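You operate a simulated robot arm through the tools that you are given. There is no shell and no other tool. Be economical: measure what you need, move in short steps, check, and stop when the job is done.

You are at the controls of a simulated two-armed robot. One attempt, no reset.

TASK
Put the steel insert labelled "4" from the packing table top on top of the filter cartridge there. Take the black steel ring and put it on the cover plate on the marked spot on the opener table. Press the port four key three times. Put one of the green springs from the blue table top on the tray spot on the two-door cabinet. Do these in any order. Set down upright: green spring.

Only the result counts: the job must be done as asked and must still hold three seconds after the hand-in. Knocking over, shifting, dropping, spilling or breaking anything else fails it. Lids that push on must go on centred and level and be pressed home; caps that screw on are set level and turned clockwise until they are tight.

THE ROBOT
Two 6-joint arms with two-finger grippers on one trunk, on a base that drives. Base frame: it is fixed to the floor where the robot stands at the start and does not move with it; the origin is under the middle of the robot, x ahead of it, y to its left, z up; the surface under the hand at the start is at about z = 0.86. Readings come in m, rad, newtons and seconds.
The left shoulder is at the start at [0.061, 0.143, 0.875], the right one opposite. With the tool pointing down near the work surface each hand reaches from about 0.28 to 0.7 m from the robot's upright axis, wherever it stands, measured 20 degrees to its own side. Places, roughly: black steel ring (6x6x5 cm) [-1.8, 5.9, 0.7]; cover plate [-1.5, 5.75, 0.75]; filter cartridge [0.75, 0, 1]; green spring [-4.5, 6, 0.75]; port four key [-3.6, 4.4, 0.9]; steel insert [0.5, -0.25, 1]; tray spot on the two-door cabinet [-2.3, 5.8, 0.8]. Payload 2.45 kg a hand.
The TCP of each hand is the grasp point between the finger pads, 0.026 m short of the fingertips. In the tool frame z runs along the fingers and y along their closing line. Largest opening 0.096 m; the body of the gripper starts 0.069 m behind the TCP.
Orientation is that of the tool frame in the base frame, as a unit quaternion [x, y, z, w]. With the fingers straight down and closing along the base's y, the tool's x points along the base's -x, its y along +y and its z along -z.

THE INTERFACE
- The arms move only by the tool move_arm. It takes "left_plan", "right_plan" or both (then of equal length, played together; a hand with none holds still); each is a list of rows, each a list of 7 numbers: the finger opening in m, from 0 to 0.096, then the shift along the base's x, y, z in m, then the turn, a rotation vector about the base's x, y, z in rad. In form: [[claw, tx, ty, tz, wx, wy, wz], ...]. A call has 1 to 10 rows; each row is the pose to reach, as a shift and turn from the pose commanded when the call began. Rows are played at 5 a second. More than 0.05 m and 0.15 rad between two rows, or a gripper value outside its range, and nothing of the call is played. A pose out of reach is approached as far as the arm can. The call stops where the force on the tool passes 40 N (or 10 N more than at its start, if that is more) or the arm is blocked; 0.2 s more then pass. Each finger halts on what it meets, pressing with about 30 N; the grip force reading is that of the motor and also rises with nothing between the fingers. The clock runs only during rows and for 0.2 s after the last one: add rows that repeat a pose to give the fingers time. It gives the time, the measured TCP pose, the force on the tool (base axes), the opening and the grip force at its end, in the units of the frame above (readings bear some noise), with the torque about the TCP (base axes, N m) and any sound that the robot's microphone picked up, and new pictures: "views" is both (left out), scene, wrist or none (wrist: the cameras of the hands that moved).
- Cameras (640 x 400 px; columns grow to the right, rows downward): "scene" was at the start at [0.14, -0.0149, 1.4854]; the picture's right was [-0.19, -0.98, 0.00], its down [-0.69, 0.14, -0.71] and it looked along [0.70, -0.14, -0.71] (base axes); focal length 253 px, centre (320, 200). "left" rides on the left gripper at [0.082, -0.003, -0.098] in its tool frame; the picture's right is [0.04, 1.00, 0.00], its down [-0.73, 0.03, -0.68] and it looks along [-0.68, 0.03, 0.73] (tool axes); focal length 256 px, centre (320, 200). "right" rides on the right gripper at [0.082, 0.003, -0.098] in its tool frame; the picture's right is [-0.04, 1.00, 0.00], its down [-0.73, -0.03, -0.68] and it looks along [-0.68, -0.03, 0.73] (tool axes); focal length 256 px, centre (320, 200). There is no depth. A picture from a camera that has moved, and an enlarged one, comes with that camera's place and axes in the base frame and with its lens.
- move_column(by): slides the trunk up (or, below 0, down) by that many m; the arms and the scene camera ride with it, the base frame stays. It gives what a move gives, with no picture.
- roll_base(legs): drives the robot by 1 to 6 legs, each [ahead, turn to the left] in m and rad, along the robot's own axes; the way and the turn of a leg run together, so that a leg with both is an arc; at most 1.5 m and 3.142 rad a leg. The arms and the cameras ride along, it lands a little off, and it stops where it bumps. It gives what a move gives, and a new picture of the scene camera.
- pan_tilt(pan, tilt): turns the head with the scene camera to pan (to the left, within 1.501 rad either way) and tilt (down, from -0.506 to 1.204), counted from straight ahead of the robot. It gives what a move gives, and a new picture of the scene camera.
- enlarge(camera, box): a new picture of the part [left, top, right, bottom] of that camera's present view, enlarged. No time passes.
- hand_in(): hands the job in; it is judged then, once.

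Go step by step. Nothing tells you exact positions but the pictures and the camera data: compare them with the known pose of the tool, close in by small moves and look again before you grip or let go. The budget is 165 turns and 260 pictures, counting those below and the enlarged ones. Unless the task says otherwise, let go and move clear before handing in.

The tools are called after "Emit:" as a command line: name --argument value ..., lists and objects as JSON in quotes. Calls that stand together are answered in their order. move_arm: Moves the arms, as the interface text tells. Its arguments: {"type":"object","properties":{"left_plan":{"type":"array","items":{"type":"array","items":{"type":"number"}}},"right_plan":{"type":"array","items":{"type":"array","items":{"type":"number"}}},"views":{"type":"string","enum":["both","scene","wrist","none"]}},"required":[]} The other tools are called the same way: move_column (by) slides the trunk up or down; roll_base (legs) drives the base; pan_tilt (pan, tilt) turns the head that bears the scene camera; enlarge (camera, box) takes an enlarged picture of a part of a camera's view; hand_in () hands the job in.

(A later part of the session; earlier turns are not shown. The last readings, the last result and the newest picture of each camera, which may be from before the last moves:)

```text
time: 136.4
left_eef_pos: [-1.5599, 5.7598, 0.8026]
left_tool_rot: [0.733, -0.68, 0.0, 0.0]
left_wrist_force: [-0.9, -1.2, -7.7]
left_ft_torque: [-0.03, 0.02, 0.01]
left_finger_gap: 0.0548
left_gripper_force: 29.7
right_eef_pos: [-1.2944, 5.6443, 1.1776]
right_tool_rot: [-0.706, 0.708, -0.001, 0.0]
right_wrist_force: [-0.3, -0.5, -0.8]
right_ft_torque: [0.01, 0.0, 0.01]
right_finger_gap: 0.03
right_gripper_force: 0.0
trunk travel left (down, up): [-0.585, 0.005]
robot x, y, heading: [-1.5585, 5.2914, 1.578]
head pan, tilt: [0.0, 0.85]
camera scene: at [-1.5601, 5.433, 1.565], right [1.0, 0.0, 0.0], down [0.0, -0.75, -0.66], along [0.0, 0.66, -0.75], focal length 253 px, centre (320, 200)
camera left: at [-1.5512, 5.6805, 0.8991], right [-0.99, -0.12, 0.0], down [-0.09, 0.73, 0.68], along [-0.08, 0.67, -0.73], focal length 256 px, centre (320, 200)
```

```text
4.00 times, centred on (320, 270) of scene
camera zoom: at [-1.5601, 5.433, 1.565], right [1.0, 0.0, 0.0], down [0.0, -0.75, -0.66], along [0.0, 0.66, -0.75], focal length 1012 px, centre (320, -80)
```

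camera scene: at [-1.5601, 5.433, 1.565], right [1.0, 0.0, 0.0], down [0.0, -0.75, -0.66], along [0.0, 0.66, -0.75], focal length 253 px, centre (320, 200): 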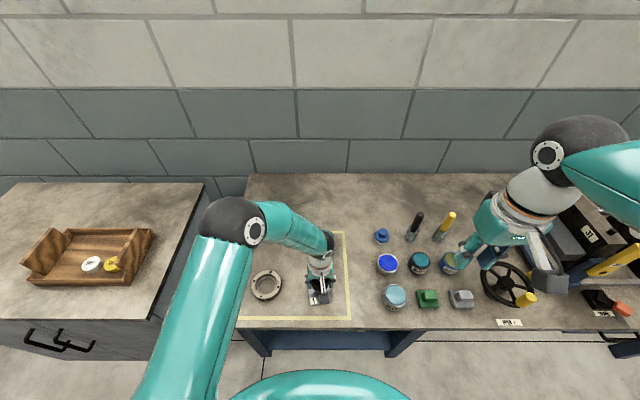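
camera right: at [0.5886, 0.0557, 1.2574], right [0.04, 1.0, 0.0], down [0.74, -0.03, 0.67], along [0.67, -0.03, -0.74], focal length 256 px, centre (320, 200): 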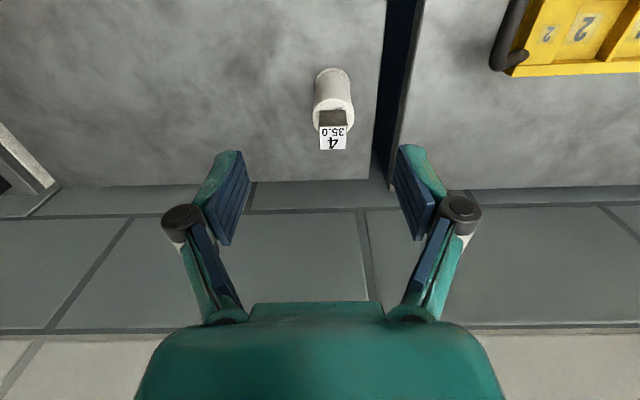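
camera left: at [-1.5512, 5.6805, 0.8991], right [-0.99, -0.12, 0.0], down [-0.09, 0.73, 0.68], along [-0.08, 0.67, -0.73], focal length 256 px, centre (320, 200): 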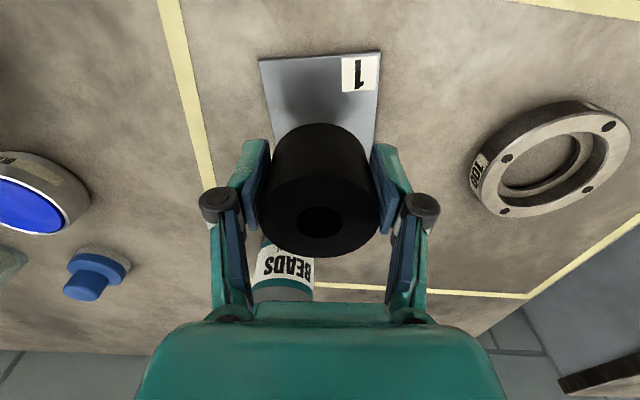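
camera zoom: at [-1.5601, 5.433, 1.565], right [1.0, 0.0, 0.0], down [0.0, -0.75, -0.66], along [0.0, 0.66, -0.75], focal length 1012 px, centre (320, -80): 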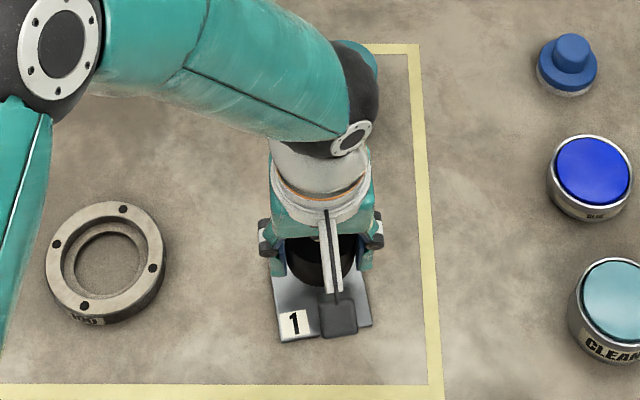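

The ring is aligned over the plate. I'm lowering to contact.

Emit:
move_arm --left_plan '[[0.045, 0.001, 0.002, -0.02, 0, 0, 0], [0.045, 0.001, 0.002, -0.038, 0, 0, 0], [0.045, 0.001, 0.002, -0.046, 0, 0, 0], [0.045, 0.001, 0.002, -0.051, 0, 0, 0], [0.045, 0.001, 0.002, -0.051, 0, 0, 0]]' --views "wrist"

```text
time: 137.6
left_eef_pos: [-1.5598, 5.7623, 0.7528]
left_tool_rot: [0.734, -0.679, -0.002, -0.001]
left_wrist_force: [-1.5, -0.4, 12.3]
left_ft_torque: [-0.26, 0.1, -0.01]
left_finger_gap: 0.0547
left_gripper_force: 30.3
right_eef_pos: [-1.2942, 5.6417, 1.178]
right_tool_rot: [-0.706, 0.708, -0.001, 0.0]
right_wrist_force: [0.1, -0.1, -0.6]
right_ft_torque: [-0.01, -0.02, -0.02]
right_finger_gap: 0.0299
right_gripper_force: 0.0
trunk travel left (down, up): [-0.585, 0.005]
robot x, y, heading: [-1.5577, 5.2935, 1.571]
head pan, tilt: [0.0, 0.85]
camera left: at [-1.5503, 5.6813, 0.8495], right [-0.99, -0.12, 0.0], down [-0.09, 0.73, 0.68], along [-0.08, 0.68, -0.73], focal length 256 px, centre (320, 200)
```

left: 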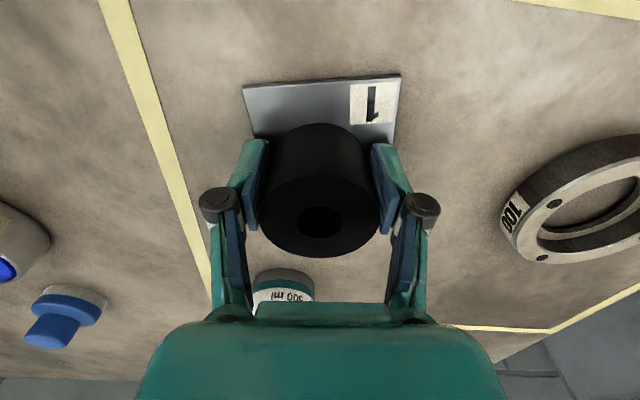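

The ring is resting on the plate at 12 N. I'll release slowly and rise.

Emit:
move_arm --left_plan '[[0.05, 0, 0, 0.002, 0, 0, 0], [0.06, 0, 0, 0.002, 0, 0, 0], [0.075, 0, 0, 0.002, 0, 0, 0], [0.09, 0, 0, 0.003, 0, 0, 0], [0.09, 0, 0, 0.02, 0, 0, 0], [0.09, 0, 0, 0.06, 0, 0, 0], [0.09, 0, 0, 0.1, 0, 0, 0], [0.09, -0.02, -0.03, 0.13, 0, 0, 0], [0.09, -0.05, -0.05, 0.16, 0, 0, 0], [0.09, -0.08, -0.07, 0.19, 0, 0, 0]]' --views "wrist"

Emit:
enlarge --camera "scene" --box '[220, 220, 380, 320]'

```text
time: 139.8
left_eef_pos: [-1.6389, 5.6894, 0.9417]
left_tool_rot: [0.734, -0.68, 0.0, -0.001]
left_wrist_force: [0.2, -0.8, 0.6]
left_ft_torque: [0.04, 0.0, 0.0]
left_finger_gap: 0.09
left_gripper_force: 0.0
right_eef_pos: [-1.2938, 5.6424, 1.1776]
right_tool_rot: [-0.706, 0.708, -0.002, 0.001]
right_wrist_force: [0.1, -0.6, 0.5]
right_ft_torque: [0.01, -0.02, -0.02]
right_finger_gap: 0.0302
right_gripper_force: 0.1
trunk travel left (down, up): [-0.585, 0.005]
robot x, y, heading: [-1.5571, 5.2934, 1.575]
head pan, tilt: [0.0, 0.85]
camera left: at [-1.6307, 5.6081, 1.0399], right [-0.99, -0.12, 0.0], down [-0.09, 0.73, 0.68], along [-0.08, 0.68, -0.73], focal length 256 px, centre (320, 200)
```

left: 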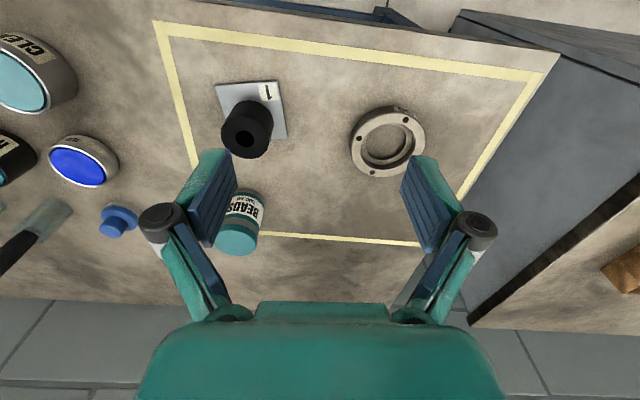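

```text
4.00 times, centred on (300, 270) of scene
camera zoom: at [-1.5612, 5.4305, 1.5652], right [1.0, 0.0, 0.0], down [0.0, -0.75, -0.66], along [0.0, 0.66, -0.75], focal length 1012 px, centre (400, -80)
```

zoom: 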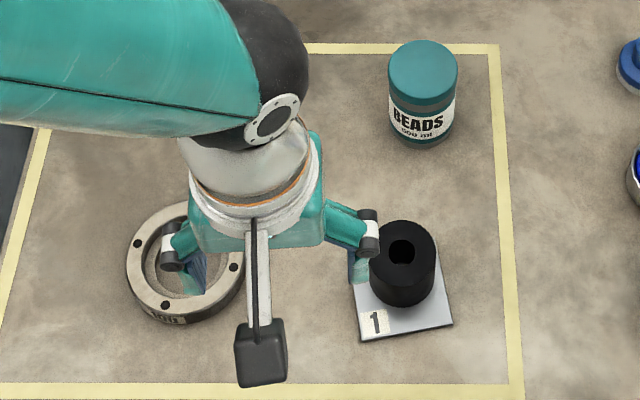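

The ring sits on the cover plate. I'll retract the left hand to travel height and inspect the tray on the cabinet.

Emit:
move_arm --left_plan '[[0.09, -0.01, -0.03, 0.03, 0, 0, 0], [0.07, -0.03, -0.04, 0.07, 0, 0, 0], [0.05, -0.05, -0.05, 0.12, 0, 0, 0], [0.03, -0.07, -0.05, 0.16, 0, 0, 0], [0.03, -0.09, -0.05, 0.2, 0, 0, 0], [0.03, -0.1, -0.05, 0.24, 0, 0, 0], [0.03, -0.11, -0.05, 0.27, 0, 0, 0]]' --right_plan '[[0.03, -0.02, 0, 0.01, 0, 0, 0], [0.03, -0.05, 0, 0.02, 0, 0, 0], [0.03, -0.08, 0, 0.03, 0, 0, 0], [0.03, -0.11, 0, 0.03, 0, 0, 0], [0.03, -0.13, 0, 0.03, 0, 0, 0], [0.03, -0.15, 0, 0.03, 0, 0, 0], [0.03, -0.17, 0, 0.03, 0, 0, 0]]' --views "none"

Emit:
pan_tilt --pan 0.8 --tilt 0.6

Emit:
enlarge --camera "scene" --box '[200, 100, 440, 260]'

```text
refused: row 3 steps farther than a row can; nothing moved
```

```text
time: 140.9
left_eef_pos: [-1.6384, 5.6901, 0.9401]
left_tool_rot: [0.734, -0.679, 0.0, 0.0]
left_wrist_force: [-0.1, 0.5, 0.6]
left_ft_torque: [-0.03, 0.01, 0.02]
left_finger_gap: 0.0903
left_gripper_force: 0.1
right_eef_pos: [-1.2935, 5.6439, 1.1779]
right_tool_rot: [-0.706, 0.708, -0.001, -0.001]
right_wrist_force: [-0.1, 0.1, 0.2]
right_ft_torque: [0.03, -0.01, -0.01]
right_finger_gap: 0.0299
right_gripper_force: 0.3
trunk travel left (down, up): [-0.585, 0.005]
robot x, y, heading: [-1.5572, 5.2957, 1.576]
head pan, tilt: [0.799, 0.6]
camera scene: at [-1.6236, 5.4158, 1.5859], right [0.7, 0.72, 0.0], down [0.41, -0.39, -0.82], along [-0.59, 0.57, -0.57], focal length 253 px, centre (320, 200)
```

scene: 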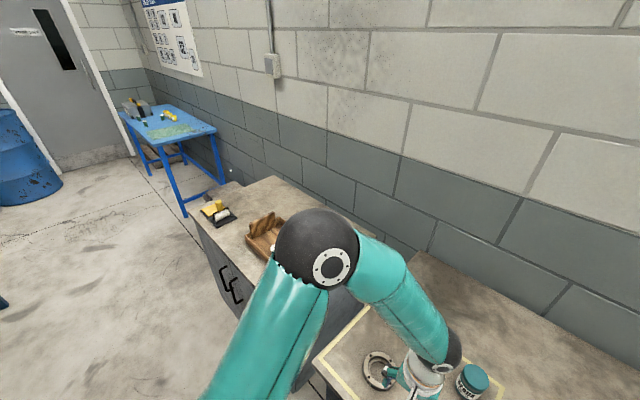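

```text
2.50 times, centred on (320, 180) of scene
camera zoom: at [-1.6236, 5.4158, 1.5859], right [0.7, 0.72, 0.0], down [0.41, -0.39, -0.82], along [-0.59, 0.57, -0.57], focal length 632 px, centre (320, 250)
```

zoom: 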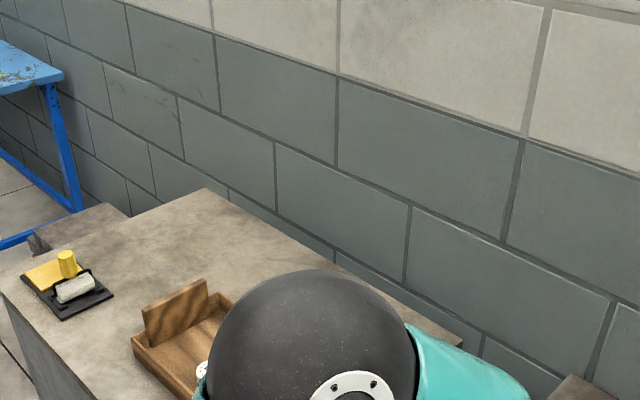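

Emit:
move_arm --left_plan '[[0.09, -0.01, -0.03, 0.03, 0, 0, 0], [0.07, -0.02, -0.04, 0.07, 0, 0, 0], [0.05, -0.03, -0.05, 0.11, 0, 0, 0], [0.03, -0.04, -0.05, 0.15, 0, 0, 0], [0.03, -0.05, -0.05, 0.19, 0, 0, 0], [0.03, -0.06, -0.05, 0.23, 0, 0, 0], [0.03, -0.07, -0.05, 0.27, 0, 0, 0], [0.03, -0.07, -0.05, 0.3, 0, 0, 0]]' --right_plan '[[0.03, -0.02, 0, 0.01, 0, 0, 0], [0.03, -0.05, 0, 0.02, 0, 0, 0], [0.03, -0.08, 0, 0.03, 0, 0, 0], [0.03, -0.11, 0, 0.04, 0, 0, 0], [0.03, -0.13, 0, 0.05, 0, 0, 0], [0.03, -0.15, 0, 0.06, 0, 0, 0], [0.03, -0.16, 0, 0.06, 0, 0, 0], [0.03, -0.16, 0, 0.06, 0, 0, 0]]' --views "none"

Emit:
roll_base --legs '[[-0.2, 0], [0, 0.8]]'

Emit:
pan_tilt --pan 0.2 --tilt 0.6

```text
time: 142.7
left_eef_pos: [-1.7085, 5.6434, 1.2389]
left_tool_rot: [0.733, -0.681, 0.0, 0.0]
left_wrist_force: [-0.3, 0.4, 0.0]
left_ft_torque: [0.01, -0.02, 0.01]
left_finger_gap: 0.03
left_gripper_force: 0.0
right_eef_pos: [-1.4532, 5.6428, 1.2383]
right_tool_rot: [-0.706, 0.709, -0.001, -0.001]
right_wrist_force: [0.2, 0.4, -0.6]
right_ft_torque: [0.0, 0.01, -0.04]
right_finger_gap: 0.0303
right_gripper_force: 0.0
trunk travel left (down, up): [-0.585, 0.005]
robot x, y, heading: [-1.5553, 5.2929, 1.575]
head pan, tilt: [0.799, 0.6]
```

```text
time: 146.6
left_eef_pos: [-1.9131, 5.236, 1.2395]
left_tool_rot: [0.938, -0.346, 0.0, 0.0]
left_wrist_force: [0.6, -0.7, -0.5]
left_ft_torque: [0.02, -0.03, 0.04]
left_finger_gap: 0.0299
left_gripper_force: 0.0
right_eef_pos: [-1.7323, 5.4163, 1.2384]
right_tool_rot: [0.924, -0.383, 0.0, -0.001]
right_wrist_force: [0.5, -0.1, -0.5]
right_ft_torque: [-0.01, 0.0, 0.0]
right_finger_gap: 0.0301
right_gripper_force: 0.1
trunk travel left (down, up): [-0.585, 0.005]
robot x, y, heading: [-1.543, 5.1101, 2.355]
head pan, tilt: [0.799, 0.6]
camera scene: at [-1.6746, 5.152, 1.5859], right [-0.02, 1.0, 0.0], down [0.57, 0.01, -0.82], along [-0.82, -0.01, -0.57], focal length 253 px, centre (320, 200)
```

scene: 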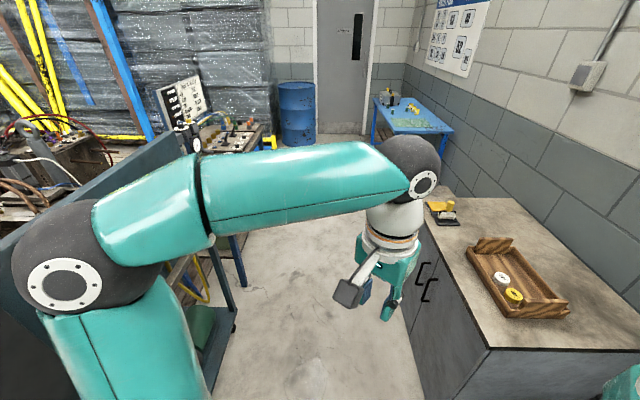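

```text
time: 147.6
left_eef_pos: [-1.9138, 5.2338, 1.2406]
left_tool_rot: [0.938, -0.347, 0.0, -0.001]
left_wrist_force: [0.8, 0.7, -1.2]
left_ft_torque: [0.05, -0.03, 0.0]
left_finger_gap: 0.0301
left_gripper_force: 0.1
right_eef_pos: [-1.7337, 5.4153, 1.2382]
right_tool_rot: [0.924, -0.383, 0.001, 0.0]
right_wrist_force: [0.2, -1.1, -0.3]
right_ft_torque: [0.01, -0.05, 0.0]
right_finger_gap: 0.0301
right_gripper_force: 0.1
trunk travel left (down, up): [-0.585, 0.005]
robot x, y, heading: [-1.5392, 5.1111, 2.358]
head pan, tilt: [0.201, 0.6]
camera scene: at [-1.6606, 5.2014, 1.5859], right [0.55, 0.84, 0.0], down [0.47, -0.31, -0.82], along [-0.69, 0.45, -0.57], focal length 253 px, centre (320, 200)
```

scene: 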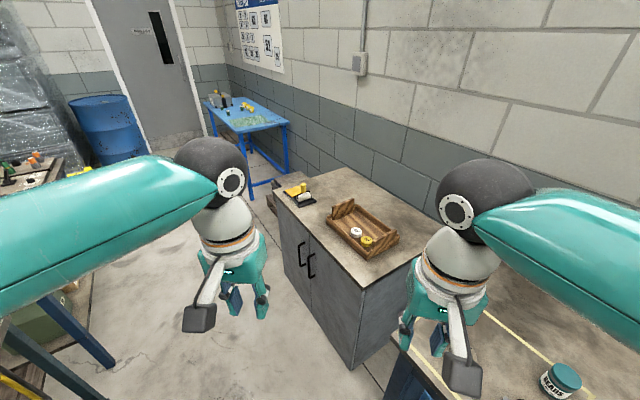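

I'll zoom on the tray to see where the "spot" is, and on the blue table and the port bench.

Emit:
enlarge --camera "scene" --box '[270, 170, 430, 270]'

Emit:
roll_base --legs '[[0, 0.78], [0.9, 0]]'

Emit:
pan_tilt --pan 0.3 --tilt 0.6

```text
4.00 times, centred on (350, 220) of scene
camera zoom: at [-1.6606, 5.2014, 1.5859], right [0.55, 0.84, 0.0], down [0.47, -0.31, -0.82], along [-0.69, 0.45, -0.57], focal length 1012 px, centre (200, 120)
```

zoom: 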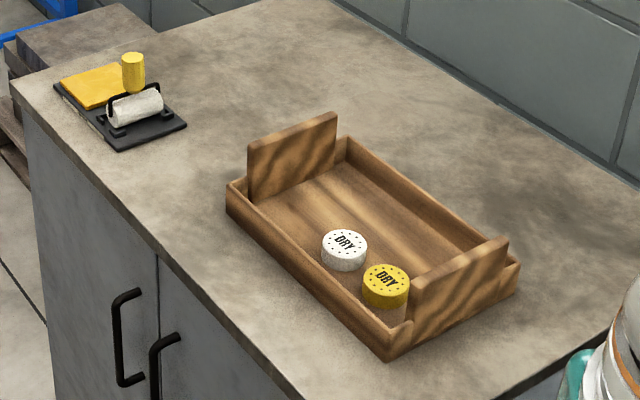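

```text
time: 154.8
left_eef_pos: [-2.7983, 4.9133, 1.2402]
left_tool_rot: [0.999, 0.05, -0.001, 0.0]
left_wrist_force: [-0.6, 0.1, -0.4]
left_ft_torque: [0.0, 0.04, -0.03]
left_finger_gap: 0.0302
left_gripper_force: 0.1
right_eef_pos: [-2.8045, 5.1687, 1.239]
right_tool_rot: [1.0, 0.01, 0.001, 0.0]
right_wrist_force: [0.8, 0.2, 1.1]
right_ft_torque: [-0.02, -0.03, 0.01]
right_finger_gap: 0.0298
right_gripper_force: 0.0
trunk travel left (down, up): [-0.585, 0.005]
robot x, y, heading: [-2.4482, 5.0923, -3.115]
head pan, tilt: [0.201, 0.6]
camera scene: at [-2.5992, 5.0725, 1.586], right [-0.22, 0.97, 0.0], down [0.55, 0.13, -0.83], along [-0.8, -0.18, -0.56], focal length 253 px, centre (320, 200)
```

scene: 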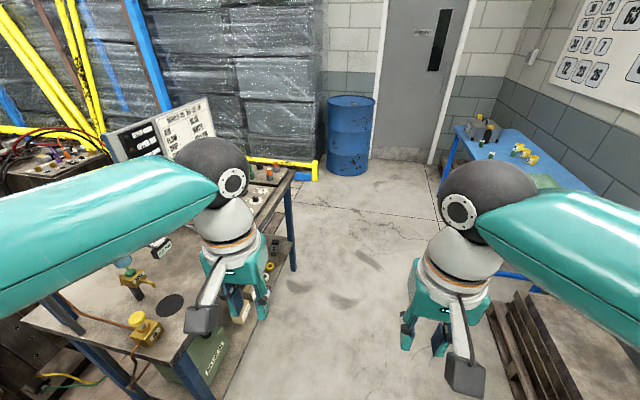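

```text
time: 155.5
left_eef_pos: [-2.8007, 4.9138, 1.2393]
left_tool_rot: [0.999, 0.049, 0.0, 0.0]
left_wrist_force: [0.3, 0.2, 0.0]
left_ft_torque: [-0.02, 0.03, 0.01]
left_finger_gap: 0.03
left_gripper_force: 0.1
right_eef_pos: [-2.8043, 5.1689, 1.2405]
right_tool_rot: [1.0, 0.011, 0.0, -0.001]
right_wrist_force: [0.2, -0.8, 0.0]
right_ft_torque: [0.03, 0.0, 0.02]
right_finger_gap: 0.0298
right_gripper_force: 0.1
trunk travel left (down, up): [-0.585, 0.005]
robot x, y, heading: [-2.4572, 5.0905, -3.121]
head pan, tilt: [0.3, 0.6]
camera scene: at [-2.5975, 5.064, 1.5859], right [-0.32, 0.95, 0.0], down [0.54, 0.18, -0.82], along [-0.78, -0.26, -0.57], focal length 253 px, centre (320, 200)
```

scene: 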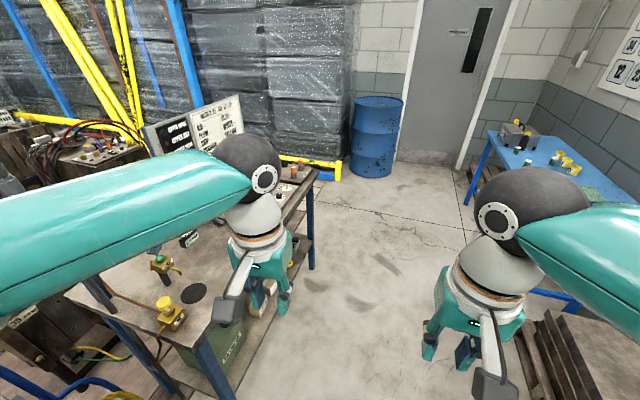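

The tray centre is at about (-2.30, 5.85), with two "DRY" pads in its front half. Now I'll zoom on the port bench and the blue table.

Emit:
enlarge --camera "scene" --box '[120, 80, 330, 220]'

Emit:
enlarge --camera "scene" --box '[460, 100, 640, 220]'

```text
2.86 times, centred on (225, 150) of scene
camera zoom: at [-2.5975, 5.064, 1.5859], right [-0.32, 0.95, 0.0], down [0.54, 0.18, -0.82], along [-0.78, -0.26, -0.57], focal length 723 px, centre (591, 343)
```

zoom: 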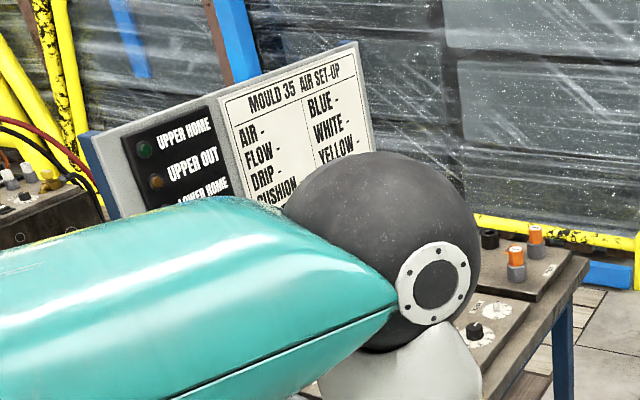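

```text
3.33 times, centred on (550, 160) of scene
camera zoom: at [-2.5975, 5.064, 1.5859], right [-0.32, 0.95, 0.0], down [0.54, 0.18, -0.82], along [-0.78, -0.26, -0.57], focal length 843 px, centre (-447, 333)
```

zoom: 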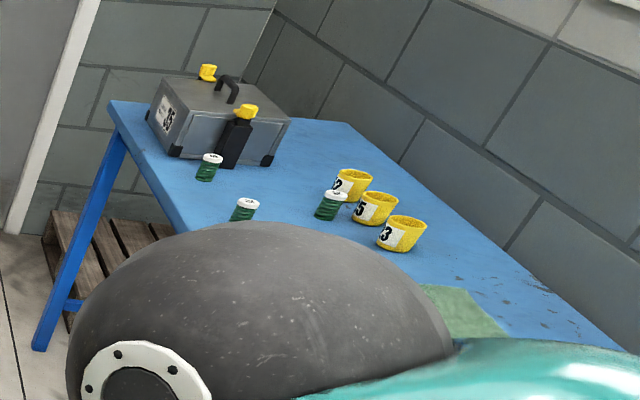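

The port bench runs along y ≤ 4.57, from x ≈ -2.2 to -3.9. I'll drive on to x ≈ -3.45 and turn left to face it.

Emit:
roll_base --legs '[[1.0, 0], [0, 1.55]]'

Emit:
pan_tilt --pan 0.0 --tilt 0.75

```text
time: 164.4
left_eef_pos: [-3.3024, 4.6888, 1.2395]
left_tool_rot: [0.713, 0.701, -0.001, -0.001]
left_wrist_force: [1.1, -0.1, 0.2]
left_ft_torque: [0.02, 0.07, 0.01]
left_finger_gap: 0.03
left_gripper_force: 0.1
right_eef_pos: [-3.5572, 4.7119, 1.2402]
right_tool_rot: [0.739, 0.673, -0.001, -0.002]
right_wrist_force: [1.1, -0.1, -0.2]
right_ft_torque: [0.03, 0.09, -0.02]
right_finger_gap: 0.0299
right_gripper_force: 0.0
trunk travel left (down, up): [-0.585, 0.005]
robot x, y, heading: [-3.4897, 5.0591, -1.64]
head pan, tilt: [0.3, 0.6]
stopped in leg 2: the robot was blocked; the commanded pose is now the measured one
camera scene: at [-3.4695, 4.9134, 1.5858], right [-0.97, -0.23, 0.0], down [-0.13, 0.55, -0.82], along [0.19, -0.8, -0.57], focal length 253 px, centre (320, 200)
```

scene: 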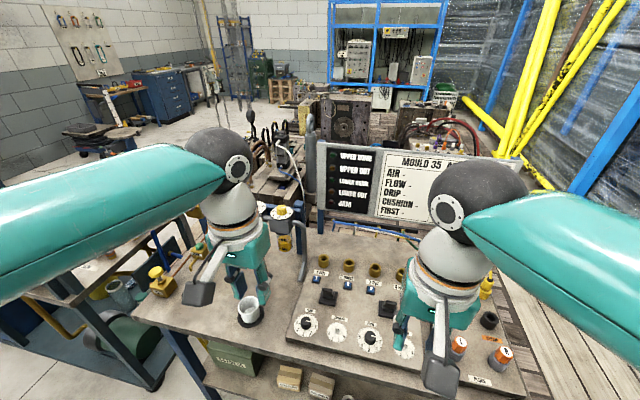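

```text
time: 165.2
left_eef_pos: [-3.3066, 4.6885, 1.2408]
left_tool_rot: [0.713, 0.701, -0.001, 0.0]
left_wrist_force: [-0.3, 0.2, -0.6]
left_ft_torque: [0.0, 0.03, 0.0]
left_finger_gap: 0.0299
left_gripper_force: 0.0
right_eef_pos: [-3.5603, 4.7129, 1.2416]
right_tool_rot: [0.739, 0.673, 0.0, -0.001]
right_wrist_force: [0.6, -0.2, -0.1]
right_ft_torque: [0.03, 0.02, 0.01]
right_finger_gap: 0.0301
right_gripper_force: 0.1
trunk travel left (down, up): [-0.585, 0.005]
robot x, y, heading: [-3.4889, 5.0595, -1.642]
head pan, tilt: [0.0, 0.75]
camera scene: at [-3.4993, 4.9179, 1.5731], right [-1.0, 0.07, 0.0], down [0.05, 0.68, -0.73], along [-0.05, -0.73, -0.68], focal length 253 px, centre (320, 200)
```

scene: 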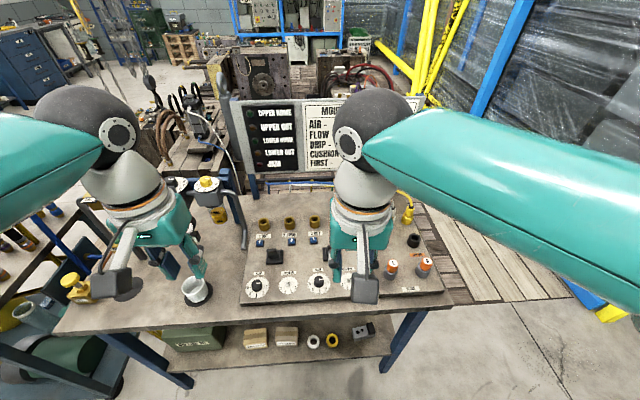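

The panel with port keys is in front. I'll move the right hand aside and zoom in.

Emit:
move_arm --right_plan '[[0.0, -0.04, 0.0, 0.0, 0, 0, 0], [0.0, -0.08, 0.0, 0.0, 0, 0, 0], [0.0, -0.12, 0.0, 0, 0, 0, 0], [0.0, -0.16, 0, 0, 0, 0, 0], [0.0, -0.2, 0, 0, 0, 0, 0]]' --views "wrist"

Emit:
enlarge --camera "scene" --box '[230, 190, 430, 310]'

```text
time: 166.4
left_eef_pos: [-3.3088, 4.6893, 1.2409]
left_tool_rot: [0.714, 0.701, -0.001, 0.001]
left_wrist_force: [0.4, -0.1, 0.2]
left_ft_torque: [0.0, -0.04, 0.02]
left_finger_gap: 0.0301
left_gripper_force: 0.1
right_eef_pos: [-3.7604, 4.714, 1.2412]
right_tool_rot: [0.74, 0.672, 0.0, -0.001]
right_wrist_force: [-0.3, -0.3, -0.2]
right_ft_torque: [0.0, 0.01, 0.0]
right_finger_gap: 0.0001
right_gripper_force: 28.7
trunk travel left (down, up): [-0.585, 0.005]
robot x, y, heading: [-3.489, 5.0583, -1.642]
head pan, tilt: [0.0, 0.75]
camera right: at [-3.7501, 4.7952, 1.3398], right [0.99, -0.13, 0.0], down [-0.1, -0.73, 0.68], along [-0.09, -0.67, -0.74], focal length 256 px, centre (320, 200)
```

right: 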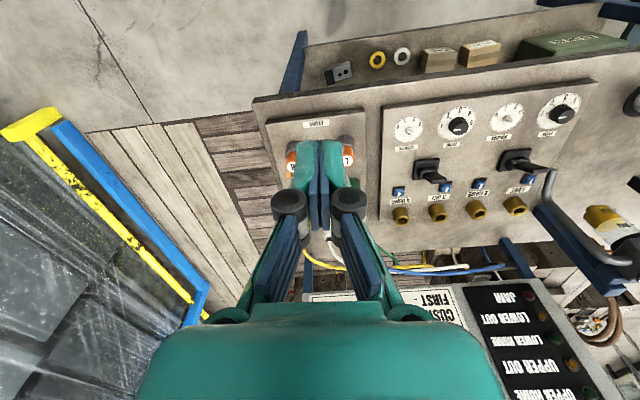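

```text
3.20 times, centred on (330, 250) of scene
camera zoom: at [-3.501, 4.918, 1.5731], right [-1.0, 0.07, 0.0], down [0.05, 0.68, -0.73], along [-0.05, -0.73, -0.68], focal length 810 px, centre (288, 40)
```

zoom: 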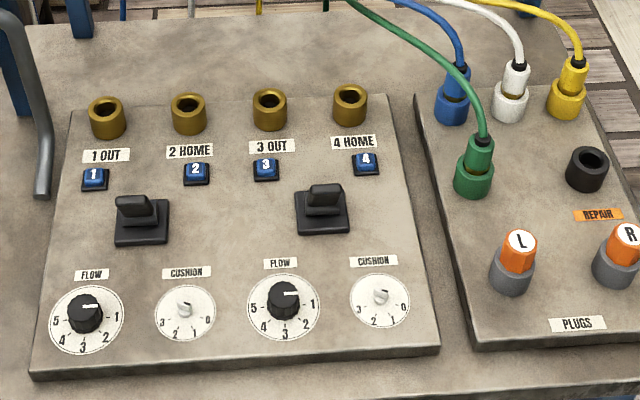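

Key 4 is at about (-3.62, 4.38, 0.886). I need a little more reach, so I'll creep ahead 6 cm and then bring the closed right fingertips above the key.

Emit:
roll_base --legs '[[0.06, 0]]'

Emit:
move_arm --right_plan '[[0.0, 0.02, -0.04, 0.0, 0, 0, 0], [0.0, 0.04, -0.08, 0.0, 0, 0, 0], [0.0, 0.06, -0.115, -0.02, 0, 0, 0], [0.0, 0.08, -0.145, -0.05, 0, 0, 0], [0.0, 0.1, -0.175, -0.08, 0, 0, 0], [0.0, 0.12, -0.205, -0.11, 0, 0, 0], [0.0, 0.13, -0.235, -0.145, 0, 0, 0], [0.0, 0.14, -0.25, -0.18, 0, 0, 0], [0.0, 0.14, -0.255, -0.22, 0, 0, 0], [0.0, 0.14, -0.26, -0.245, 0, 0, 0]]'

```text
time: 167.4
left_eef_pos: [-3.3114, 4.6246, 1.2391]
left_tool_rot: [0.713, 0.701, 0.001, -0.001]
left_wrist_force: [-0.3, -0.7, 0.6]
left_ft_torque: [0.09, -0.01, -0.01]
left_finger_gap: 0.0296
left_gripper_force: 0.0
right_eef_pos: [-3.763, 4.6507, 1.2398]
right_tool_rot: [0.741, 0.672, 0.002, -0.001]
right_wrist_force: [0.5, -1.3, -0.7]
right_ft_torque: [0.08, 0.01, -0.02]
right_finger_gap: 0.0
right_gripper_force: 28.3
trunk travel left (down, up): [-0.585, 0.005]
robot x, y, heading: [-3.4899, 4.9984, -1.644]
head pan, tilt: [0.0, 0.75]
camera scene: at [-3.5044, 4.8534, 1.5726], right [-1.0, 0.07, 0.0], down [0.05, 0.68, -0.73], along [-0.05, -0.73, -0.68], focal length 253 px, centre (320, 200)
```

scene: 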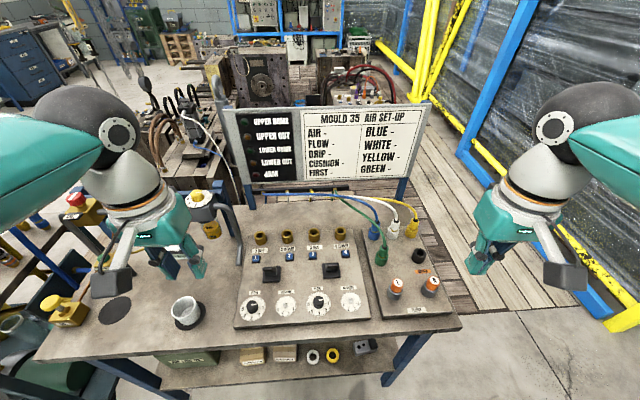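

```text
time: 169.6
left_eef_pos: [-3.3113, 4.6264, 1.2409]
left_tool_rot: [0.714, 0.7, 0.0, 0.001]
left_wrist_force: [0.6, 0.2, -0.5]
left_ft_torque: [-0.02, -0.01, 0.01]
left_finger_gap: 0.0301
left_gripper_force: 0.0
right_eef_pos: [-3.6232, 4.3936, 0.996]
right_tool_rot: [0.74, 0.672, 0.0, -0.001]
right_wrist_force: [-0.1, -0.6, 0.6]
right_ft_torque: [0.02, 0.0, 0.02]
right_finger_gap: 0.0
right_gripper_force: 28.6
trunk travel left (down, up): [-0.585, 0.005]
robot x, y, heading: [-3.4932, 4.9993, -1.642]
head pan, tilt: [0.0, 0.75]
camera scene: at [-3.5041, 4.8563, 1.573], right [-1.0, 0.07, 0.0], down [0.05, 0.68, -0.73], along [-0.05, -0.73, -0.68], focal length 253 px, centre (320, 200)
camera right: at [-3.613, 4.4741, 1.0949], right [0.99, -0.14, 0.0], down [-0.1, -0.73, 0.68], along [-0.09, -0.67, -0.74], focal length 256 px, centre (320, 200)
```

scene: 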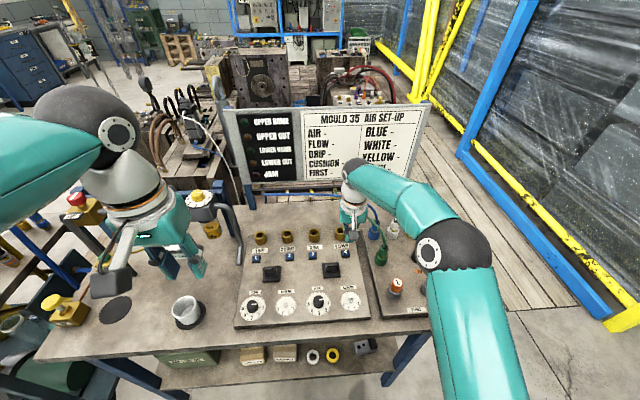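
right: 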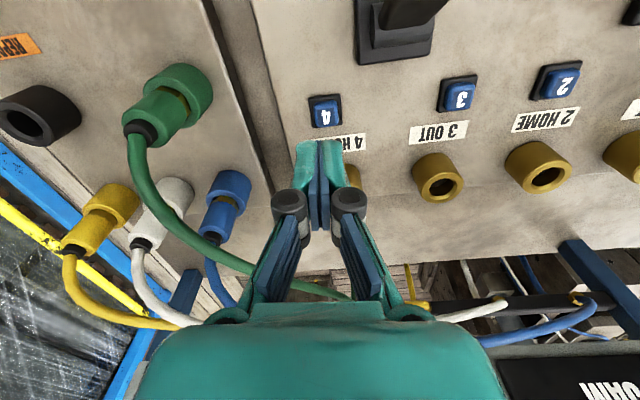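

Key 4's centre is confirmed at (-3.621, 4.383, 0.886). I'll hover the tips just above it.

Emit:
move_arm --right_plan '[[0.0, 0.002, -0.01, -0.02, 0, 0, 0], [0.0, 0.002, -0.01, -0.045, 0, 0, 0], [0.0, 0.002, -0.01, -0.065, 0, 0, 0], [0.0, 0.002, -0.01, -0.072, 0, 0, 0], [0.0, 0.002, -0.01, -0.072, 0, 0, 0]]' --views "wrist"

Emit:
enlarge --camera "scene" --box '[280, 190, 440, 300]'

```text
time: 170.8
left_eef_pos: [-3.3113, 4.6275, 1.2399]
left_tool_rot: [0.714, 0.7, 0.0, 0.0]
left_wrist_force: [-0.6, 0.9, -0.8]
left_ft_torque: [0.02, 0.02, 0.0]
left_finger_gap: 0.0299
left_gripper_force: 0.1
right_eef_pos: [-3.6213, 4.3842, 0.9237]
right_tool_rot: [0.739, 0.673, 0.0, -0.001]
right_wrist_force: [0.4, 0.8, -0.2]
right_ft_torque: [0.01, -0.03, 0.0]
right_finger_gap: 0.0
right_gripper_force: 28.2
trunk travel left (down, up): [-0.585, 0.005]
robot x, y, heading: [-3.4904, 4.9967, -1.641]
head pan, tilt: [0.0, 0.75]
camera right: at [-3.6105, 4.465, 1.0233], right [0.99, -0.13, 0.0], down [-0.1, -0.73, 0.68], along [-0.09, -0.67, -0.74], focal length 256 px, centre (320, 200)
```

right: 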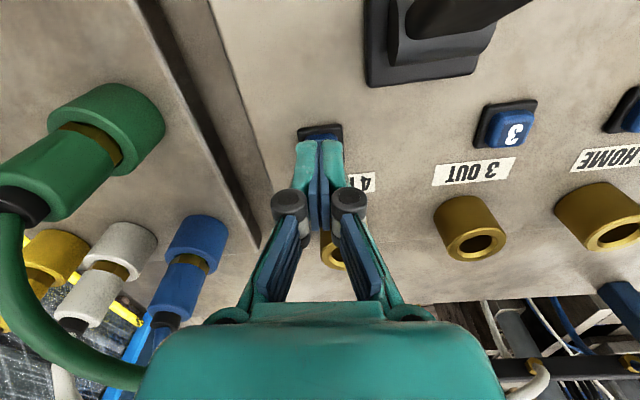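

```text
3.64 times, centred on (360, 245) of scene
camera zoom: at [-3.5042, 4.8568, 1.573], right [-1.0, 0.07, 0.0], down [0.05, 0.68, -0.73], along [-0.05, -0.73, -0.68], focal length 920 px, centre (174, 36)
```

zoom: 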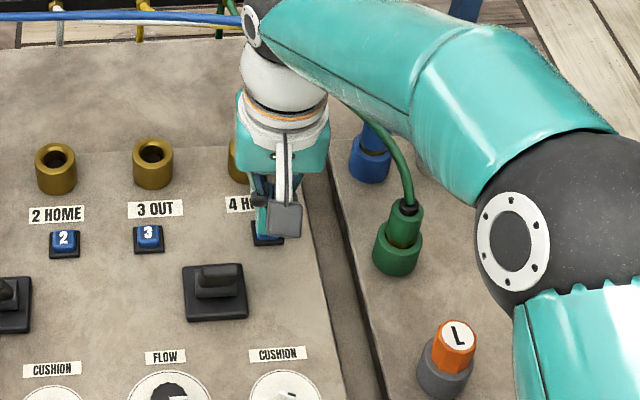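

The tips are right over the key. First slow press, watching force and sound.

Emit:
move_arm --right_plan '[[0.0, 0, 0, -0.006, 0, 0, 0], [0.0, 0, 0, -0.01, 0, 0, 0], [0.0, 0, 0, -0.012, 0, 0, 0], [0.0, 0, 0, -0.014, 0, 0, 0]]' --views "none"

```text
time: 171.8
left_eef_pos: [-3.3094, 4.6302, 1.2421]
left_tool_rot: [0.714, 0.701, -0.001, 0.001]
left_wrist_force: [-0.6, 0.1, -0.2]
left_ft_torque: [0.03, -0.01, -0.01]
left_finger_gap: 0.03
left_gripper_force: 0.2
right_eef_pos: [-3.6215, 4.3849, 0.9134]
right_tool_rot: [0.74, 0.673, -0.002, 0.002]
right_wrist_force: [4.6, -0.4, 19.5]
right_ft_torque: [0.12, -0.13, 0.1]
right_finger_gap: 0.0059
right_gripper_force: 28.4
trunk travel left (down, up): [-0.585, 0.005]
robot x, y, heading: [-3.4909, 5.0026, -1.64]
head pan, tilt: [0.0, 0.75]
heard: click
```

Click: that's press one. I'll release fully and check the pictures before the next press, because the fingers spread slightly.

Emit:
move_arm --right_plan '[[0.0, 0, 0, 0.006, 0, 0, 0], [0.0, 0, 0, 0.014, 0, 0, 0], [0.0, 0, 0, 0.014, 0, 0, 0]]' --views "wrist"

```text
time: 172.6
left_eef_pos: [-3.3113, 4.6272, 1.241]
left_tool_rot: [0.714, 0.7, 0.0, 0.0]
left_wrist_force: [-1.1, 0.0, -0.4]
left_ft_torque: [0.02, 0.01, 0.02]
left_finger_gap: 0.0301
left_gripper_force: 0.0
right_eef_pos: [-3.6221, 4.3848, 0.924]
right_tool_rot: [0.74, 0.673, 0.002, -0.002]
right_wrist_force: [0.6, -0.1, 0.0]
right_ft_torque: [0.0, 0.0, -0.01]
right_finger_gap: 0.0
right_gripper_force: 28.6
trunk travel left (down, up): [-0.585, 0.005]
robot x, y, heading: [-3.4978, 5.0006, -1.643]
head pan, tilt: [0.0, 0.75]
camera right: at [-3.6118, 4.4649, 1.0224], right [0.99, -0.13, 0.0], down [-0.1, -0.73, 0.68], along [-0.09, -0.67, -0.74], focal length 256 px, centre (320, 200)
```

right: 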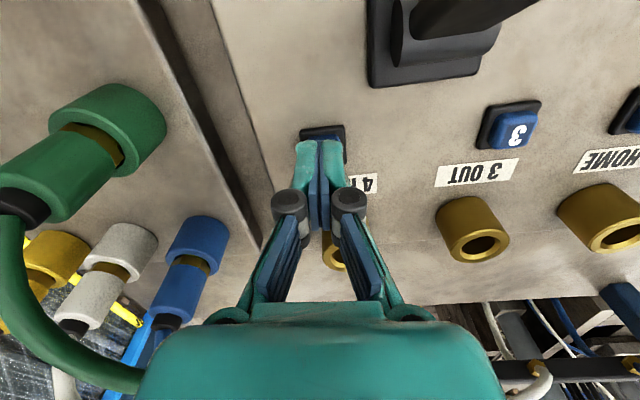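

Second press and release.

Emit:
move_arm --right_plan '[[0.0, 0, 0, -0.006, 0, 0, 0], [0.0, 0, 0, -0.01, 0, 0, 0], [0.0, 0, 0, -0.012, 0, 0, 0], [0.0, 0, 0, -0.014, 0, 0, 0], [0.0, 0, 0, -0.014, 0, 0, 0], [0.0, 0, 0, -0.006, 0, 0, 0], [0.0, 0, 0, 0.0, 0, 0, 0], [0.0, 0, 0, 0.0, 0, 0, 0]]' --views "none"

```text
time: 174.4
left_eef_pos: [-3.3108, 4.6276, 1.2413]
left_tool_rot: [0.714, 0.7, 0.0, 0.0]
left_wrist_force: [0.1, 0.1, -1.3]
left_ft_torque: [-0.02, 0.01, 0.01]
left_finger_gap: 0.0302
left_gripper_force: 0.0
right_eef_pos: [-3.6214, 4.3842, 0.9245]
right_tool_rot: [0.74, 0.673, 0.0, -0.002]
right_wrist_force: [-0.5, 0.1, -0.1]
right_ft_torque: [-0.03, 0.01, -0.02]
right_finger_gap: 0.0002
right_gripper_force: 27.9
trunk travel left (down, up): [-0.585, 0.005]
robot x, y, heading: [-3.4941, 4.9997, -1.644]
head pan, tilt: [0.0, 0.75]
heard: click
```

Second click heard. Third press and release.

Emit:
move_arm --right_plan '[[0.0, 0, 0, -0.006, 0, 0, 0], [0.0, 0, 0, -0.01, 0, 0, 0], [0.0, 0, 0, -0.012, 0, 0, 0], [0.0, 0, 0, -0.014, 0, 0, 0], [0.0, 0, 0, -0.014, 0, 0, 0], [0.0, 0, 0, -0.006, 0, 0, 0], [0.0, 0, 0, 0.0, 0, 0, 0], [0.0, 0, 0, 0.0, 0, 0, 0]]' --views "none"

```text
time: 176.2
left_eef_pos: [-3.3104, 4.6265, 1.2407]
left_tool_rot: [0.714, 0.701, 0.001, 0.001]
left_wrist_force: [-0.4, 0.0, 0.2]
left_ft_torque: [0.01, -0.01, 0.01]
left_finger_gap: 0.0299
left_gripper_force: 0.1
right_eef_pos: [-3.6216, 4.3845, 0.9244]
right_tool_rot: [0.74, 0.673, 0.0, -0.002]
right_wrist_force: [0.5, -0.3, 0.2]
right_ft_torque: [0.01, -0.02, -0.04]
right_finger_gap: 0.0
right_gripper_force: 28.1
trunk travel left (down, up): [-0.585, 0.005]
robot x, y, heading: [-3.4871, 4.9986, -1.641]
head pan, tilt: [0.0, 0.75]
heard: click
```

Three clicks. I'll raise and retract the right hand, then check the panel.

Emit:
move_arm --right_plan '[[0.0, 0, 0, 0.03, 0, 0, 0], [0.0, 0, 0.0, 0.07, 0, 0, 0], [0.0, 0, 0.01, 0.11, 0, 0, 0], [0.0, 0, 0.04, 0.145, 0, 0, 0], [0.0, 0, 0.07, 0.18, 0, 0, 0], [0.02, 0, 0.1, 0.215, 0, 0, 0], [0.03, 0, 0.13, 0.25, 0, 0, 0], [0.03, 0, 0.17, 0.275, 0, 0, 0], [0.03, 0, 0.21, 0.295, 0, 0, 0], [0.03, 0, 0.25, 0.3, 0, 0, 0]]' --views "scene"

```text
time: 178.4
left_eef_pos: [-3.3109, 4.6285, 1.2421]
left_tool_rot: [0.714, 0.701, 0.0, 0.0]
left_wrist_force: [-1.3, 0.8, 0.0]
left_ft_torque: [-0.03, -0.02, 0.01]
left_finger_gap: 0.03
left_gripper_force: 0.0
right_eef_pos: [-3.6231, 4.6367, 1.2252]
right_tool_rot: [0.74, 0.673, -0.001, 0.0]
right_wrist_force: [-0.3, -0.4, -0.1]
right_ft_torque: [-0.01, 0.0, -0.02]
right_finger_gap: 0.03
right_gripper_force: 0.0
trunk travel left (down, up): [-0.585, 0.005]
robot x, y, heading: [-3.4949, 4.9963, -1.639]
head pan, tilt: [0.0, 0.75]
camera scene: at [-3.5045, 4.8589, 1.5732], right [-1.0, 0.07, 0.0], down [0.05, 0.68, -0.73], along [-0.05, -0.73, -0.68], focal length 253 px, centre (320, 200)
```

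scene: 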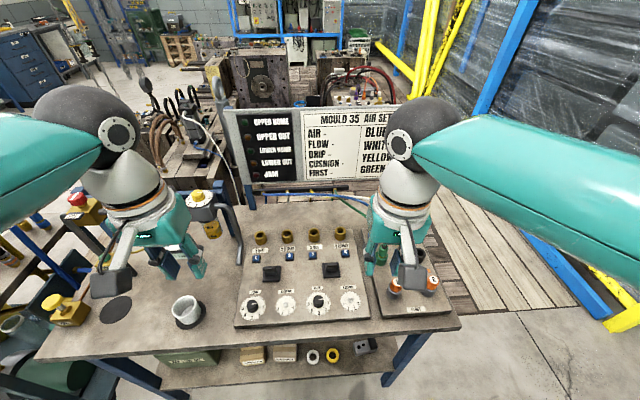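

The panel looks intact. Now I'll back up, turn right along the corridor and go to the blue table.

Emit:
roll_base --legs '[[-0.18, 0], [0, -1.5], [0.6, 0]]'

Emit:
pan_tilt --pan -0.6 --tilt 0.75

```text
time: 184.2
left_eef_pos: [-3.8445, 4.9877, 1.2418]
left_tool_rot: [1.0, 0.012, -0.001, 0.002]
left_wrist_force: [0.1, 1.2, 0.8]
left_ft_torque: [-0.06, 0.0, 0.02]
left_finger_gap: 0.0299
left_gripper_force: 0.1
right_eef_pos: [-3.8514, 5.2985, 1.2248]
right_tool_rot: [1.0, -0.027, 0.001, 0.002]
right_wrist_force: [0.4, 1.4, -0.5]
right_ft_torque: [-0.09, 0.03, 0.02]
right_finger_gap: 0.0301
right_gripper_force: 0.0
trunk travel left (down, up): [-0.585, 0.005]
robot x, y, heading: [-3.4865, 5.134, 3.127]
head pan, tilt: [0.0, 0.75]
stopped in leg 2: the robot was blocked; the commanded pose is now the measured one
camera scene: at [-3.6264, 5.1408, 1.5731], right [0.02, 1.0, 0.0], down [0.68, -0.01, -0.73], along [-0.73, 0.01, -0.68], focal length 253 px, centre (320, 200)
```

scene: 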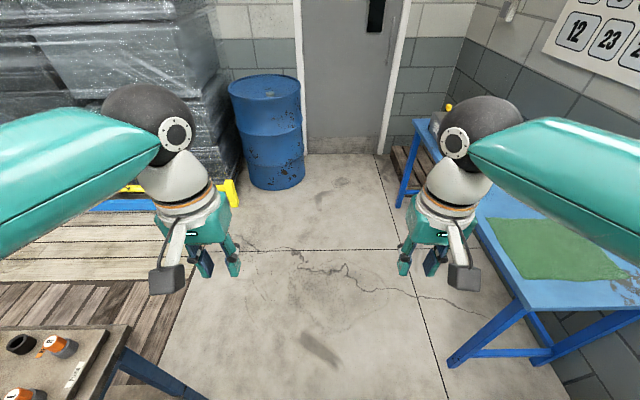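

```text
time: 185.2
left_eef_pos: [-3.8447, 4.9823, 1.2412]
left_tool_rot: [1.0, 0.013, 0.0, 0.0]
left_wrist_force: [0.3, 0.2, -0.1]
left_ft_torque: [0.01, -0.01, -0.01]
left_finger_gap: 0.0301
left_gripper_force: 0.0
right_eef_pos: [-3.8517, 5.2928, 1.226]
right_tool_rot: [1.0, -0.026, 0.001, -0.001]
right_wrist_force: [-0.4, 0.4, -0.7]
right_ft_torque: [0.05, -0.02, 0.0]
right_finger_gap: 0.0301
right_gripper_force: 0.0
trunk travel left (down, up): [-0.585, 0.005]
robot x, y, heading: [-3.481, 5.1368, 3.129]
head pan, tilt: [-0.6, 0.75]
camera scene: at [-3.6116, 5.1815, 1.5731], right [0.58, 0.82, 0.0], down [0.56, -0.39, -0.73], along [-0.6, 0.42, -0.68], focal length 253 px, centre (320, 200)
```

scene: 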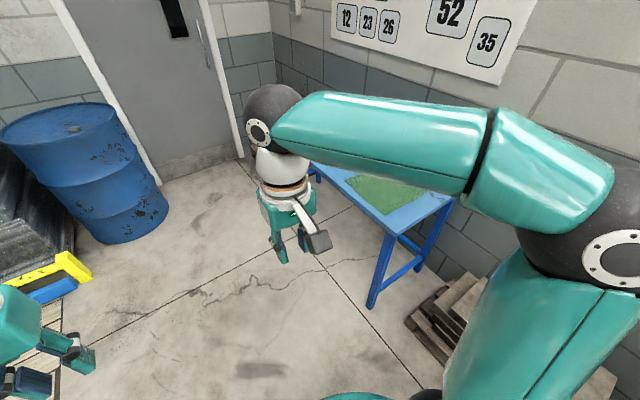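

That turn had essentially finished. I'll continue to x ≈ -4.6 and face the blue table.

Emit:
roll_base --legs '[[1.1, 0], [0, -1.555], [0.2, 0]]'

Emit:
pan_tilt --pan 0.0 --tilt 0.85

```text
time: 194.9
left_eef_pos: [-4.7481, 5.5068, 1.2434]
left_tool_rot: [0.737, -0.675, -0.002, 0.001]
left_wrist_force: [0.3, 0.3, 0.6]
left_ft_torque: [0.0, 0.09, 0.01]
left_finger_gap: 0.0299
left_gripper_force: 0.1
right_eef_pos: [-4.439, 5.5312, 1.2254]
right_tool_rot: [0.712, -0.702, 0.001, 0.002]
right_wrist_force: [1.6, -0.2, 0.1]
right_ft_torque: [0.0, 0.05, 0.0]
right_finger_gap: 0.0301
right_gripper_force: 0.0
trunk travel left (down, up): [-0.585, 0.005]
robot x, y, heading: [-4.6266, 5.149, 1.616]
head pan, tilt: [-0.6, 0.75]
stopped in leg 2: the robot was blocked; the commanded pose is now the measured one
camera scene: at [-4.5839, 5.2824, 1.5728], right [0.85, -0.53, 0.0], down [-0.36, -0.58, -0.73], along [0.39, 0.62, -0.68], focal length 253 px, centre (320, 200)
```

scene: 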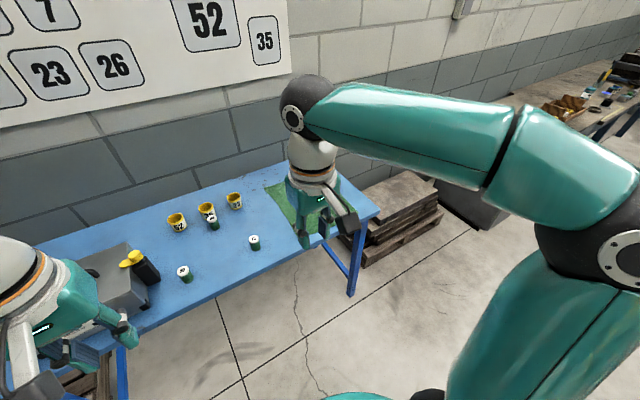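

```text
time: 195.9
left_eef_pos: [-4.7536, 5.5066, 1.2418]
left_tool_rot: [0.738, -0.675, -0.001, -0.001]
left_wrist_force: [-0.2, 0.3, -1.2]
left_ft_torque: [0.04, -0.03, 0.03]
left_finger_gap: 0.03
left_gripper_force: 0.1
right_eef_pos: [-4.4433, 5.5324, 1.2263]
right_tool_rot: [0.711, -0.703, 0.001, 0.0]
right_wrist_force: [-0.7, 0.5, 0.6]
right_ft_torque: [0.0, -0.04, 0.03]
right_finger_gap: 0.0301
right_gripper_force: 0.1
trunk travel left (down, up): [-0.585, 0.005]
robot x, y, heading: [-4.6268, 5.1515, 1.612]
head pan, tilt: [0.0, 0.85]
camera scene: at [-4.6359, 5.2896, 1.565], right [1.0, 0.04, 0.0], down [0.03, -0.75, -0.66], along [-0.03, 0.66, -0.75], focal length 253 px, centre (320, 200)
```

scene: 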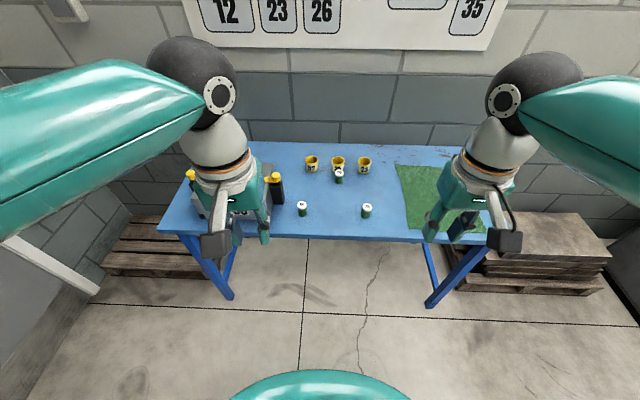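

Three white-capped green springs stand on the blue table. I'll zoom in for their positions.

Emit:
enlarge --camera "scene" --box '[270, 140, 410, 240]'

```text
4.00 times, centred on (340, 190) of scene
camera zoom: at [-4.6359, 5.2896, 1.565], right [1.0, 0.04, 0.0], down [0.03, -0.75, -0.66], along [-0.03, 0.66, -0.75], focal length 1012 px, centre (240, 240)
```

zoom: 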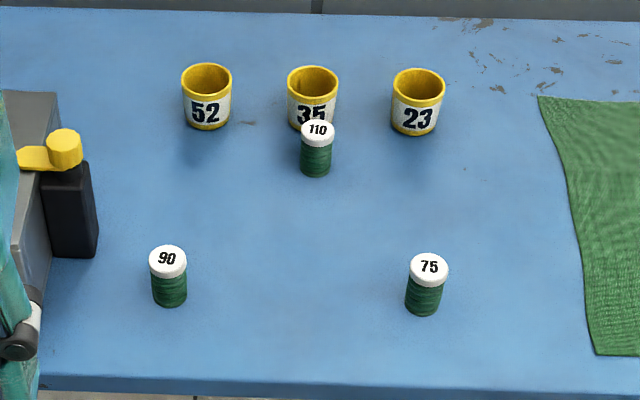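

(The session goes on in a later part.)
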